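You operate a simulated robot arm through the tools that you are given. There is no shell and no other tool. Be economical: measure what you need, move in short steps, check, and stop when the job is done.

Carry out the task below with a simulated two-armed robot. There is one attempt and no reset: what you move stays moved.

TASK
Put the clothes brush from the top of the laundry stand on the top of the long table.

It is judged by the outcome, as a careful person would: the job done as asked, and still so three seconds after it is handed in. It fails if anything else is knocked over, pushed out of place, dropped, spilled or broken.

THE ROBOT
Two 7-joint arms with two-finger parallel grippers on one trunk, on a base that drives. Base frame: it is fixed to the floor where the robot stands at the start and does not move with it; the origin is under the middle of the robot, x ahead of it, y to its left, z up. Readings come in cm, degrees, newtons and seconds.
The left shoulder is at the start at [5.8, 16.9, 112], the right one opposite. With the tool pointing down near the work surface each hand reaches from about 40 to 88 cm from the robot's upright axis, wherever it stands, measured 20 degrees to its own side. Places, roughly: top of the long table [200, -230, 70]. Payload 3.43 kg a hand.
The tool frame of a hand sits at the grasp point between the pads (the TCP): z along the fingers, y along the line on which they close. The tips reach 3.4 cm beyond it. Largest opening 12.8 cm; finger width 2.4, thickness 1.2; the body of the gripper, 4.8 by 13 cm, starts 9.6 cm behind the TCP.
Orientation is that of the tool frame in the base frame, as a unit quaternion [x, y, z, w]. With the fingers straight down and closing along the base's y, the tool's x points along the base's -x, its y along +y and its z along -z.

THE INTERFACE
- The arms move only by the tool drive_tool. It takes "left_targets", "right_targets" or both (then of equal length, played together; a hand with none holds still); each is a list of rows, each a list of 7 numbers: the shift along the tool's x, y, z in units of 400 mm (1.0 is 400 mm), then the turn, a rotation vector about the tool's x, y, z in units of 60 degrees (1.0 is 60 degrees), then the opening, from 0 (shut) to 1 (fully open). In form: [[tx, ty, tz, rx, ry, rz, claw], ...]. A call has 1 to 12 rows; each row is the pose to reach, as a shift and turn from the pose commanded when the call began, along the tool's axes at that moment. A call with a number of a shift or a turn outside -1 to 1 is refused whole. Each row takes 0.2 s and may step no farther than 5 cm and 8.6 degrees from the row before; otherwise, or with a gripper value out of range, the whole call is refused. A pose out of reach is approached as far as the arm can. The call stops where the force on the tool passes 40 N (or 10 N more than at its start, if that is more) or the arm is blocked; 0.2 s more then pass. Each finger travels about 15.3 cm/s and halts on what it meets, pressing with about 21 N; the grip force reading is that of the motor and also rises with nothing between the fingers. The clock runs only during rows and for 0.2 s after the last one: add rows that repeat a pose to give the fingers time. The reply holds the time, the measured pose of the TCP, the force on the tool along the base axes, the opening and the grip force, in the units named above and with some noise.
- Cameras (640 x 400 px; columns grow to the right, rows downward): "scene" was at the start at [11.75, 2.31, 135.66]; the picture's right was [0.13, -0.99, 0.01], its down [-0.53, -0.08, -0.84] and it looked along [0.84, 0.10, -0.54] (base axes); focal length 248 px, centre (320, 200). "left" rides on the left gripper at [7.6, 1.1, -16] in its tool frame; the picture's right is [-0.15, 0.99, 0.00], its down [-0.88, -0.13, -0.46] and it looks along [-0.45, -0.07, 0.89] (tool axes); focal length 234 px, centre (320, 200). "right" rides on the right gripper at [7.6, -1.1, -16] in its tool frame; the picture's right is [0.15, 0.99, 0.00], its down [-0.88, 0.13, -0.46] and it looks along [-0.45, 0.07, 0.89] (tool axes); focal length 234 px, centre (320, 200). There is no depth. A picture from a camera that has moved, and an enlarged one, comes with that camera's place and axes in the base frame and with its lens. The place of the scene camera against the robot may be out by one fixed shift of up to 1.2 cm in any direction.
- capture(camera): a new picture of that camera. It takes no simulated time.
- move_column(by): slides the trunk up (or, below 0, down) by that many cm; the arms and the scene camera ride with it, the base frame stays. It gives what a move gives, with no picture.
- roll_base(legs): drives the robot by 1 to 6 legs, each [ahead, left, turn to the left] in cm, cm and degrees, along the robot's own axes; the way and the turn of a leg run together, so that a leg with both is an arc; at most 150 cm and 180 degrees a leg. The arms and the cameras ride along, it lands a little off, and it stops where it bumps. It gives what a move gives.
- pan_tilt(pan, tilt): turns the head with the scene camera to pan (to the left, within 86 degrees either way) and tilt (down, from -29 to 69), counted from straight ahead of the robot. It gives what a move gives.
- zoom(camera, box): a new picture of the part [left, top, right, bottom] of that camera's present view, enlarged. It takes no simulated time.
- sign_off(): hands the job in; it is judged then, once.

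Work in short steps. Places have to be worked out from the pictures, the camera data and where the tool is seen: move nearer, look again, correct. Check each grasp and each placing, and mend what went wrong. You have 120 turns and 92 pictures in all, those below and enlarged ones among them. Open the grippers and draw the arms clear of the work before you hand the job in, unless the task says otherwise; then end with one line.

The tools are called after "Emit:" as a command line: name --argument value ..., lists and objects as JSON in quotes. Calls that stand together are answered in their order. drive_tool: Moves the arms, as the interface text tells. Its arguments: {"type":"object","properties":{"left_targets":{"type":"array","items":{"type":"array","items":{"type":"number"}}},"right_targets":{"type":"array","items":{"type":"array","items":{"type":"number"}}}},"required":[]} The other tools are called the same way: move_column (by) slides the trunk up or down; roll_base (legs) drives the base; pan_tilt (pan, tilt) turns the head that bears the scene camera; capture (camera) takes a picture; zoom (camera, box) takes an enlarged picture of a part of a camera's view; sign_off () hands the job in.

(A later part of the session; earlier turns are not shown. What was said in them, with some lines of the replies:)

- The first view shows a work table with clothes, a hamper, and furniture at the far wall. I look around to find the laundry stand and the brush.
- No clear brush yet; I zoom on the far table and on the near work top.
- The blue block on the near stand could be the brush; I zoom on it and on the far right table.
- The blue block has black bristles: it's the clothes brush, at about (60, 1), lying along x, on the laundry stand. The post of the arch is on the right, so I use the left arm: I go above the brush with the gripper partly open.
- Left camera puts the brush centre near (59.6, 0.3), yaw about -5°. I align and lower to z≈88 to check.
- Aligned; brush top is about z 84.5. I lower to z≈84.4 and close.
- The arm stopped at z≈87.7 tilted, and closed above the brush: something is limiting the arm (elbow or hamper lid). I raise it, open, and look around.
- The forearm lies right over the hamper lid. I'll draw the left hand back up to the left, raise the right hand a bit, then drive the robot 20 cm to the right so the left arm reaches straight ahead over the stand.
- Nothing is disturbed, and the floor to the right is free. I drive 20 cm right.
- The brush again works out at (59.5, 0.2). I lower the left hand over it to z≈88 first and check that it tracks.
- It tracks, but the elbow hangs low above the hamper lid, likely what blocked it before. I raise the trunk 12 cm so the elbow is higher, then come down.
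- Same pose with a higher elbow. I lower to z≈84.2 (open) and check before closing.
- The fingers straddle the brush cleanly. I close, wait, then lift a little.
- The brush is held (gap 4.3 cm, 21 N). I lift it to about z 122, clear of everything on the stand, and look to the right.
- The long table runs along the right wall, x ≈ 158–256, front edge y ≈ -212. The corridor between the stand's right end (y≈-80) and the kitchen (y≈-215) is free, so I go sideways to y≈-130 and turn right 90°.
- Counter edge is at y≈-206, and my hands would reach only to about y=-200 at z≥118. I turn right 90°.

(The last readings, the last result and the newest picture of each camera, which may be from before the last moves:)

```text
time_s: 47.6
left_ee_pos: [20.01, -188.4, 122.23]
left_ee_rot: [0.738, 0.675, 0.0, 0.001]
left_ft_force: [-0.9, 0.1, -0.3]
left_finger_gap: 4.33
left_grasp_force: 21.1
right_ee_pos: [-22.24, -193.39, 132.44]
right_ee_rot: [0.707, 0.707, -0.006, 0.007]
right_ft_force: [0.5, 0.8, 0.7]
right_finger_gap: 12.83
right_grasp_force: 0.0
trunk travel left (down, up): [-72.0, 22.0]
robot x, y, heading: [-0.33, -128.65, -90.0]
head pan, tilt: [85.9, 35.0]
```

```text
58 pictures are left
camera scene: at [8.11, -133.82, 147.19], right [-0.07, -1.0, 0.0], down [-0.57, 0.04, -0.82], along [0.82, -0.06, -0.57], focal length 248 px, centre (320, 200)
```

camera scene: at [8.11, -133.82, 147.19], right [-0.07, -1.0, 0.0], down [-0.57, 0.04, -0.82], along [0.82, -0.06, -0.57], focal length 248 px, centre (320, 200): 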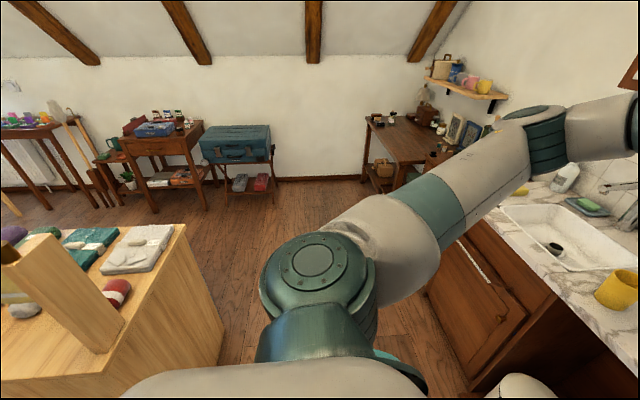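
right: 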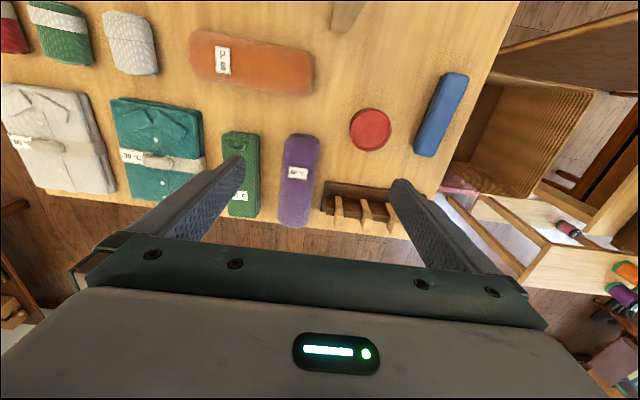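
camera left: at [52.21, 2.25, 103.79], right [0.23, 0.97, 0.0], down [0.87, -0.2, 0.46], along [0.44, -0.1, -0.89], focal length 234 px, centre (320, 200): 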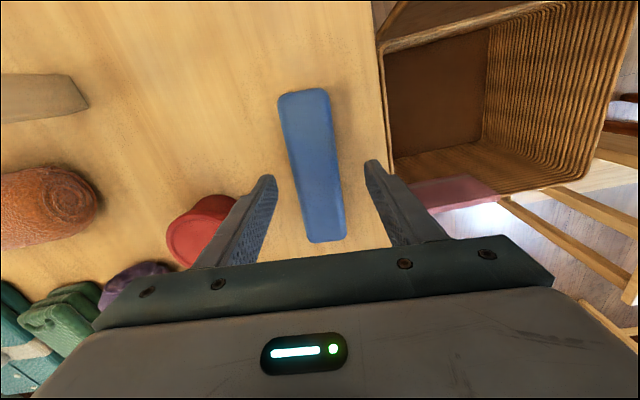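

The way along +x is free. I drive 130 cm to the robot's left (towards +x), edging 6 cm ahead to stay off the stand.

Emit:
roll_base --legs '[[6, 10, 0], [0, 110, 0]]'

Emit:
pan_tilt --pan 50 --tilt 35

Emit:
capture --camera "scene"

```text
time_s: 54.0
left_ee_pos: [138.58, -195.14, 122.19]
left_ee_rot: [0.741, 0.672, 0.0, 0.0]
left_ft_force: [0.5, -0.1, -1.4]
left_finger_gap: 4.32
left_grasp_force: 21.0
right_ee_pos: [96.14, -199.82, 132.34]
right_ee_rot: [0.712, 0.702, -0.007, 0.007]
right_ft_force: [0.9, -0.9, 0.2]
right_finger_gap: 12.82
right_grasp_force: 0.0
trunk travel left (down, up): [-72.0, 22.0]
robot x, y, heading: [119.23, -134.94, -90.5]
head pan, tilt: [85.9, 35.0]
```

```text
time_s: 55.0
left_ee_pos: [138.55, -195.24, 122.13]
left_ee_rot: [0.74, 0.672, 0.0, 0.0]
left_ft_force: [0.8, 0.8, -1.7]
left_finger_gap: 4.33
left_grasp_force: 20.5
right_ee_pos: [96.35, -199.81, 132.42]
right_ee_rot: [0.712, 0.702, -0.007, 0.007]
right_ft_force: [0.2, -0.8, -1.5]
right_finger_gap: 12.8
right_grasp_force: 0.0
trunk travel left (down, up): [-72.0, 22.0]
robot x, y, heading: [118.98, -135.59, -90.8]
head pan, tilt: [50.0, 35.0]
```

```text
57 pictures are left
camera scene: at [125.22, -145.62, 147.19], right [-0.65, -0.76, 0.0], down [-0.43, 0.37, -0.82], along [0.62, -0.53, -0.57], focal length 248 px, centre (320, 200)
```

scene: 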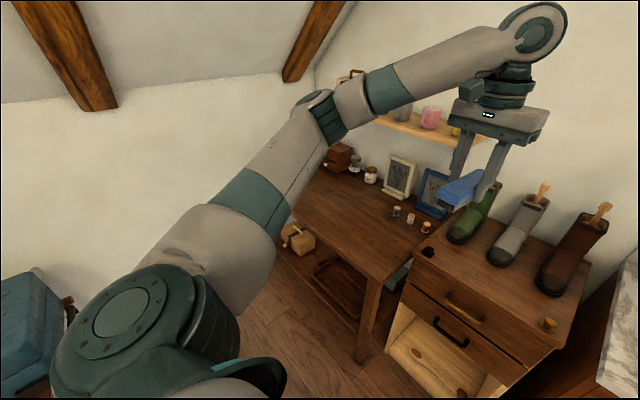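

The long table's front edge is at y≈-196, right end x≈156, and it's free around (190, -218). I go 50 cm left and then 14 cm ahead.

Emit:
roll_base --legs '[[0, 50, 0]]'

Emit:
pan_tilt --pan 20 --tilt 45

Emit:
capture --camera "scene"

Emit:
capture --camera "left"

```text
time_s: 58.0
left_ee_pos: [188.74, -195.81, 122.27]
left_ee_rot: [0.741, 0.672, 0.0, 0.0]
left_ft_force: [0.2, 0.2, -1.0]
left_finger_gap: 4.36
left_grasp_force: 21.0
right_ee_pos: [146.25, -200.35, 132.46]
right_ee_rot: [0.71, 0.704, -0.007, 0.007]
right_ft_force: [-0.2, 0.0, -0.2]
right_finger_gap: 12.81
right_grasp_force: 0.1
trunk travel left (down, up): [-72.0, 22.0]
robot x, y, heading: [169.37, -136.01, -90.6]
head pan, tilt: [50.0, 35.0]
```

```text
time_s: 58.9
left_ee_pos: [188.82, -195.74, 122.27]
left_ee_rot: [0.741, 0.671, 0.001, -0.001]
left_ft_force: [-0.6, -0.3, -1.2]
left_finger_gap: 4.31
left_grasp_force: 21.4
right_ee_pos: [146.45, -200.47, 132.43]
right_ee_rot: [0.711, 0.703, -0.007, 0.007]
right_ft_force: [0.6, 0.7, 0.0]
right_finger_gap: 12.81
right_grasp_force: 0.0
trunk travel left (down, up): [-72.0, 22.0]
robot x, y, heading: [169.39, -136.15, -90.5]
head pan, tilt: [20.0, 45.0]
```

```text
56 pictures are left
camera scene: at [171.32, -148.15, 145.71], right [-0.94, -0.33, 0.0], down [-0.23, 0.67, -0.71], along [0.24, -0.67, -0.71], focal length 248 px, centre (320, 200)
```

scene: 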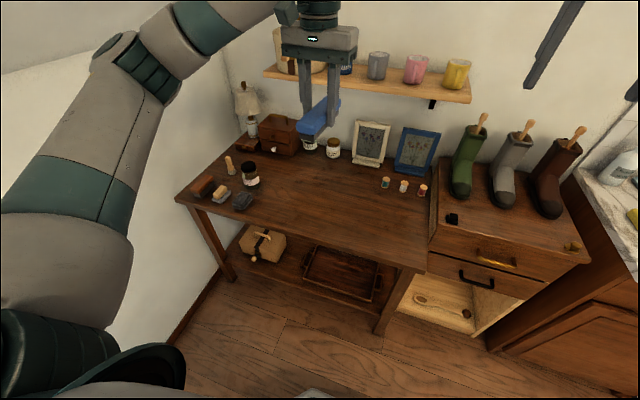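

```text
55 pictures are left
camera left: at [190.69, -188.36, 138.14], right [0.97, -0.24, 0.0], down [-0.22, -0.86, 0.45], along [-0.11, -0.44, -0.89], focal length 234 px, centre (320, 200)
```

left: 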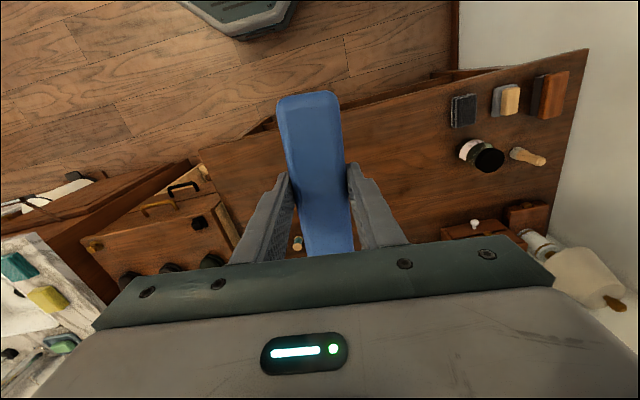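

The table top is free around (193, -218); small items are at x≥220 and along the back (y≤-238). I drive ahead 16 cm to bring the hand over it, keeping the trunk high.

Emit:
roll_base --legs '[[16, 0, 0]]'

Emit:
capture --camera "scene"

Emit:
capture --camera "left"

```text
time_s: 60.3
left_ee_pos: [188.53, -211.43, 122.35]
left_ee_rot: [0.741, 0.671, -0.001, 0.001]
left_ft_force: [0.2, 0.2, -0.6]
left_finger_gap: 4.34
left_grasp_force: 20.8
right_ee_pos: [146.05, -215.94, 132.55]
right_ee_rot: [0.711, 0.703, -0.008, 0.008]
right_ft_force: [-0.3, -0.8, 0.7]
right_finger_gap: 12.79
right_grasp_force: 0.0
trunk travel left (down, up): [-72.0, 22.0]
robot x, y, heading: [168.95, -151.67, -91.0]
head pan, tilt: [20.0, 45.0]
```

```text
54 pictures are left
camera scene: at [171.11, -163.72, 145.74], right [-0.94, -0.33, 0.0], down [-0.23, 0.67, -0.71], along [0.23, -0.67, -0.71], focal length 248 px, centre (320, 200)
```

scene: 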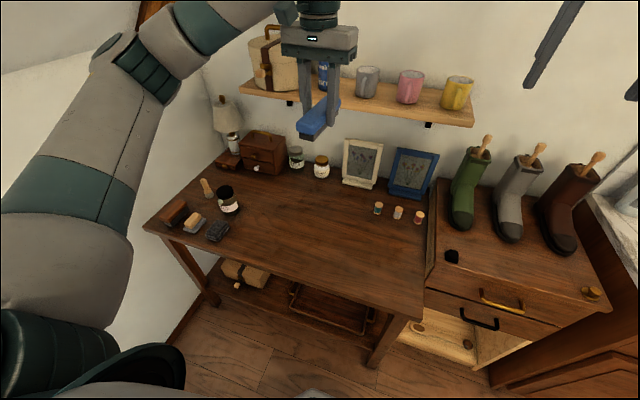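

```text
53 pictures are left
camera left: at [190.41, -203.97, 138.26], right [0.97, -0.24, 0.0], down [-0.22, -0.86, 0.46], along [-0.11, -0.44, -0.89], focal length 234 px, centre (320, 200)
```

left: 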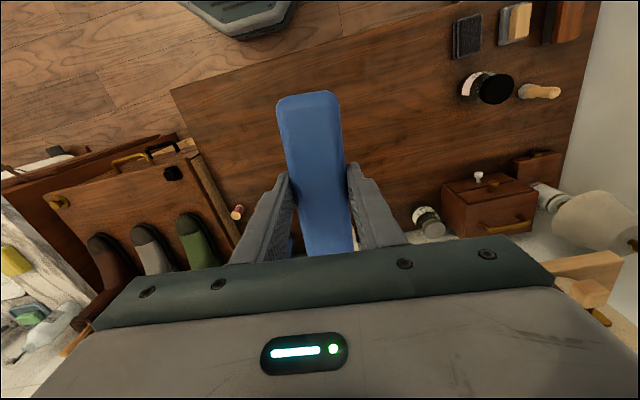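

Front edge at y≈-197; I extend 6.5 cm to (189, -218) and lower to z≈86 first.

Emit:
drive_tool --left_targets '[[-0.08, 0.008, 0, 0, 0, 0, 0.1], [-0.16, 0.016, 0, 0, 0, 0, 0.1], [-0.16, 0.016, 0.1, 0, 0, 0, 0.1], [-0.16, 0.016, 0.2, 0, 0, 0, 0.1], [-0.16, 0.016, 0.3, 0, 0, 0, 0.1], [-0.16, 0.016, 0.4, 0, 0, 0, 0.1], [-0.16, 0.016, 0.5, 0, 0, 0, 0.1], [-0.16, 0.016, 0.6, 0, 0, 0, 0.1], [-0.16, 0.016, 0.7, 0, 0, 0, 0.1], [-0.16, 0.016, 0.8, 0, 0, 0, 0.1], [-0.16, 0.016, 0.88, 0, 0, 0, 0.1], [-0.16, 0.016, 0.88, 0, 0, 0, 0.1]]'

Emit:
capture --camera "scene"

Emit:
capture --camera "left"

```text
time_s: 62.9
left_ee_pos: [188.5, -218.22, 86.8]
left_ee_rot: [0.741, 0.671, -0.001, 0.001]
left_ft_force: [-0.1, -0.2, -1.5]
left_finger_gap: 4.36
left_grasp_force: 21.2
right_ee_pos: [146.08, -216.23, 132.41]
right_ee_rot: [0.711, 0.703, -0.008, 0.007]
right_ft_force: [0.1, 0.6, 0.0]
right_finger_gap: 12.79
right_grasp_force: 0.0
trunk travel left (down, up): [-72.0, 22.0]
robot x, y, heading: [168.88, -151.94, -90.8]
head pan, tilt: [20.0, 45.0]
```

```text
52 pictures are left
camera scene: at [171.1, -163.94, 145.71], right [-0.94, -0.33, 0.0], down [-0.23, 0.67, -0.71], along [0.23, -0.67, -0.71], focal length 248 px, centre (320, 200)
```

scene: 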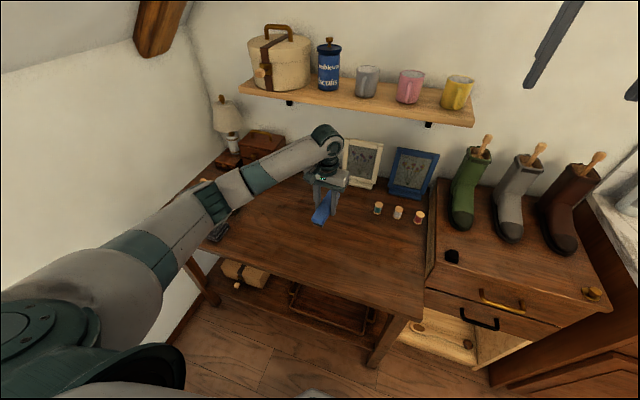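

```text
51 pictures are left
camera left: at [190.44, -210.62, 102.82], right [0.97, -0.24, 0.0], down [-0.22, -0.86, 0.46], along [-0.11, -0.44, -0.89], focal length 234 px, centre (320, 200)
```

left: 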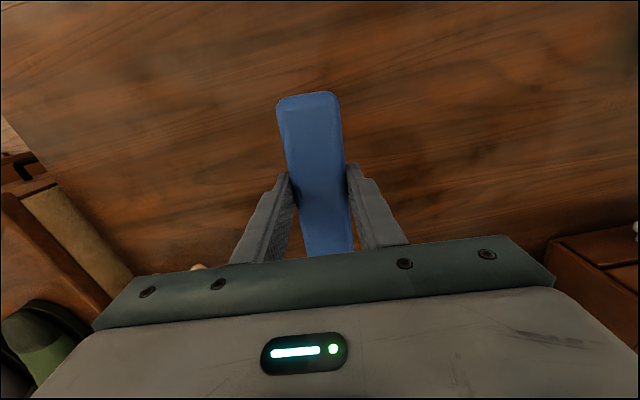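

The arm clears the table items. I lower to z≈76 and then look for contact.

Emit:
drive_tool --left_targets '[[0, 0, 0.08, 0, 0, 0, 0.1], [0, 0, 0.16, 0, 0, 0, 0.1], [0, 0, 0.22, 0, 0, 0, 0.1], [0, 0, 0.26, 0, 0, 0, 0.1], [0, 0, 0.26, 0, 0, 0, 0.1]]'

Emit:
zoom --camera "scene" --box '[180, 120, 380, 260]'

```text
time_s: 64.1
left_ee_pos: [188.46, -218.23, 77.41]
left_ee_rot: [0.741, 0.671, -0.003, 0.003]
left_ft_force: [2.7, -4.0, 37.2]
left_finger_gap: 4.35
left_grasp_force: 21.2
right_ee_pos: [145.93, -215.82, 132.75]
right_ee_rot: [0.712, 0.702, -0.007, 0.008]
right_ft_force: [0.3, 1.1, 1.1]
right_finger_gap: 12.8
right_grasp_force: 0.1
trunk travel left (down, up): [-72.0, 22.0]
robot x, y, heading: [168.99, -151.6, -90.9]
head pan, tilt: [20.0, 45.0]
```

```text
2.86 times, centred on (280, 190) of scene
camera zoom: at [171.01, -163.54, 145.8], right [-0.94, -0.33, 0.0], down [-0.23, 0.67, -0.71], along [0.23, -0.67, -0.71], focal length 708 px, centre (434, 229)
```

zoom: 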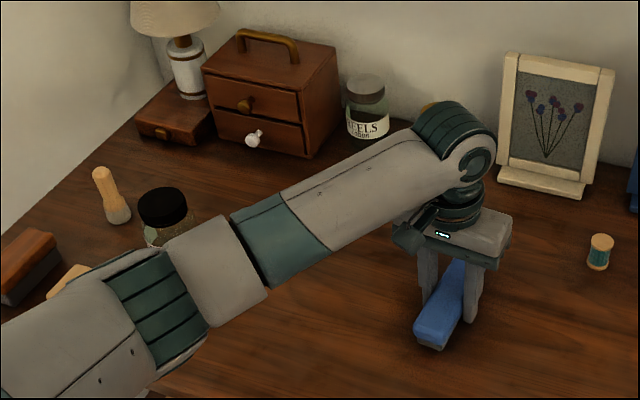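

The brush touched the table at z≈77.4 (37 N). I ease the pressure by raising 0.4 cm and read the force.

Emit:
drive_tool --left_targets '[[0, 0, -0.01, 0, 0, 0, 0.1], [0, 0, -0.01, 0, 0, 0, 0.1]]'

Emit:
zoom --camera "left" --box '[200, 60, 440, 260]'

```text
time_s: 64.7
left_ee_pos: [188.34, -218.29, 77.51]
left_ee_rot: [0.742, 0.671, -0.002, 0.002]
left_ft_force: [1.4, -10.5, 23.6]
left_finger_gap: 4.36
left_grasp_force: 21.5
right_ee_pos: [146.0, -215.93, 132.49]
right_ee_rot: [0.711, 0.703, -0.007, 0.007]
right_ft_force: [0.1, 0.3, 0.6]
right_finger_gap: 12.8
right_grasp_force: 0.0
trunk travel left (down, up): [-72.0, 22.0]
robot x, y, heading: [169.08, -151.74, -90.7]
head pan, tilt: [20.0, 45.0]
```

```text
2.00 times, centred on (320, 160) of left
camera zoom: at [190.38, -210.71, 93.31], right [0.97, -0.24, 0.0], down [-0.22, -0.86, 0.46], along [-0.11, -0.45, -0.89], focal length 468 px, centre (320, 280)
```

zoom: 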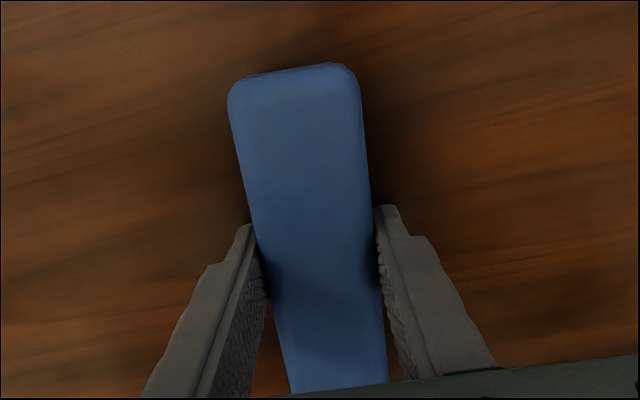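

Force fell to 24 N, so the brush is on the table. I ease another 0.6 cm, then open slowly.

Emit:
drive_tool --left_targets '[[0, 0, -0.015, 0, 0, 0, 0.1], [0, 0, -0.015, 0, 0, 0, 0.1], [0, 0, -0.015, 0, 0, 0, 0.35], [0, 0, -0.015, 0, 0, 0, 0.5], [0, 0, -0.015, 0, 0, 0, 0.6], [0, 0, -0.015, 0, 0, 0, 0.6]]'

Emit:
capture --camera "left"

Emit:
zoom --camera "scene" --box '[180, 120, 380, 260]'

```text
time_s: 66.1
left_ee_pos: [188.37, -218.09, 77.77]
left_ee_rot: [0.742, 0.671, 0.0, -0.001]
left_ft_force: [-0.3, -0.3, -0.2]
left_finger_gap: 7.67
left_grasp_force: 0.0
right_ee_pos: [146.03, -216.13, 132.47]
right_ee_rot: [0.711, 0.703, -0.006, 0.006]
right_ft_force: [0.9, 0.1, -0.1]
right_finger_gap: 12.8
right_grasp_force: 0.0
trunk travel left (down, up): [-72.0, 22.0]
robot x, y, heading: [169.06, -151.71, -90.8]
head pan, tilt: [20.0, 45.0]
```

```text
48 pictures are left
camera left: at [190.43, -210.72, 93.67], right [0.97, -0.24, 0.0], down [-0.22, -0.86, 0.46], along [-0.11, -0.44, -0.89], focal length 234 px, centre (320, 200)
```

left: 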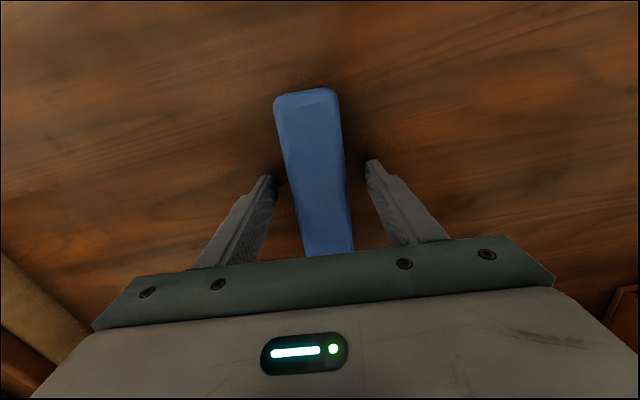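

```text
2.86 times, centred on (280, 190) of scene
camera zoom: at [171.1, -163.95, 145.71], right [-0.94, -0.33, 0.0], down [-0.23, 0.67, -0.71], along [0.23, -0.67, -0.71], focal length 708 px, centre (434, 229)
```

zoom: 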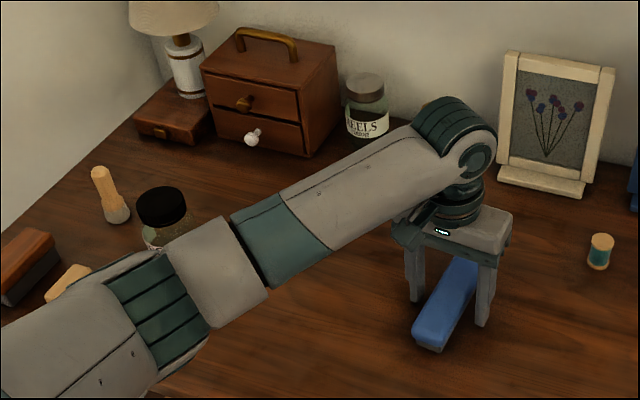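

The brush rests free between the open fingers. I lift the hand straight up and back off the robot, then check.

Emit:
drive_tool --left_targets '[[0, 0, -0.05, 0, 0, 0, 0.6], [0, 0, -0.15, 0, 0, 0, 0.6], [0, 0, -0.25, 0, 0, 0, 0.6], [0, 0, -0.35, 0, 0, 0, 0.6], [0, 0, -0.45, 0, 0, 0, 0.6], [0, 0, -0.55, 0, 0, 0, 0.6], [0, 0, -0.65, 0, 0, 0, 0.6], [0, 0, -0.75, 0, 0, 0, 0.6], [0, 0, -0.85, 0, 0, 0, 0.6], [0, 0, -0.95, 0, 0, 0, 0.6]]'

Emit:
roll_base --legs '[[-16, 0, 0]]'

Emit:
capture --camera "scene"

```text
time_s: 68.3
left_ee_pos: [188.27, -218.03, 115.63]
left_ee_rot: [0.741, 0.671, 0.0, 0.0]
left_ft_force: [0.3, 0.1, 0.0]
left_finger_gap: 7.69
left_grasp_force: 0.0
right_ee_pos: [145.9, -216.02, 132.46]
right_ee_rot: [0.712, 0.703, -0.008, 0.007]
right_ft_force: [-0.3, -0.2, -0.4]
right_finger_gap: 12.77
right_grasp_force: 0.0
trunk travel left (down, up): [-72.0, 22.0]
robot x, y, heading: [169.13, -151.61, -90.7]
head pan, tilt: [20.0, 45.0]
```

```text
time_s: 69.7
left_ee_pos: [188.46, -202.56, 115.41]
left_ee_rot: [0.742, 0.67, 0.001, 0.0]
left_ft_force: [1.2, 0.1, 0.1]
left_finger_gap: 7.65
left_grasp_force: 0.2
right_ee_pos: [146.13, -200.52, 132.3]
right_ee_rot: [0.712, 0.702, -0.006, 0.007]
right_ft_force: [-0.4, 0.2, 0.1]
right_finger_gap: 12.79
right_grasp_force: 0.1
trunk travel left (down, up): [-72.0, 22.0]
robot x, y, heading: [169.52, -136.02, -90.8]
head pan, tilt: [20.0, 45.0]
```

```text
46 pictures are left
camera scene: at [171.31, -148.38, 145.67], right [-0.94, -0.33, 0.0], down [-0.23, 0.67, -0.71], along [0.23, -0.67, -0.71], focal length 248 px, centre (320, 200)
```

scene: 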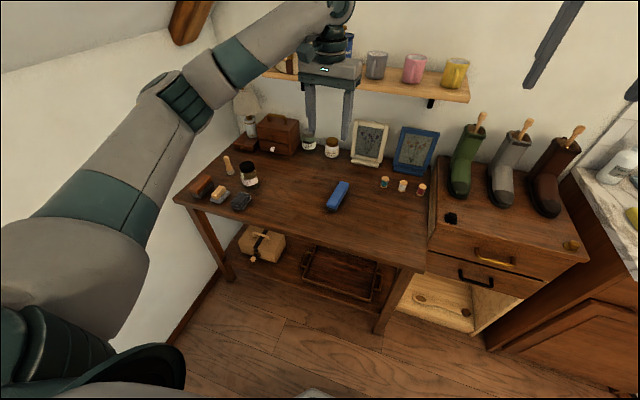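

The brush lies flat on the long table, the table's other items are where they were, and both hands are open and clear. I hand the job in.

Emit:
sign_off

```text
The job is handed in.
```

The clothes brush is now on the top of the long table. The last picture shows it lying flat there, with the table's other items where they were.
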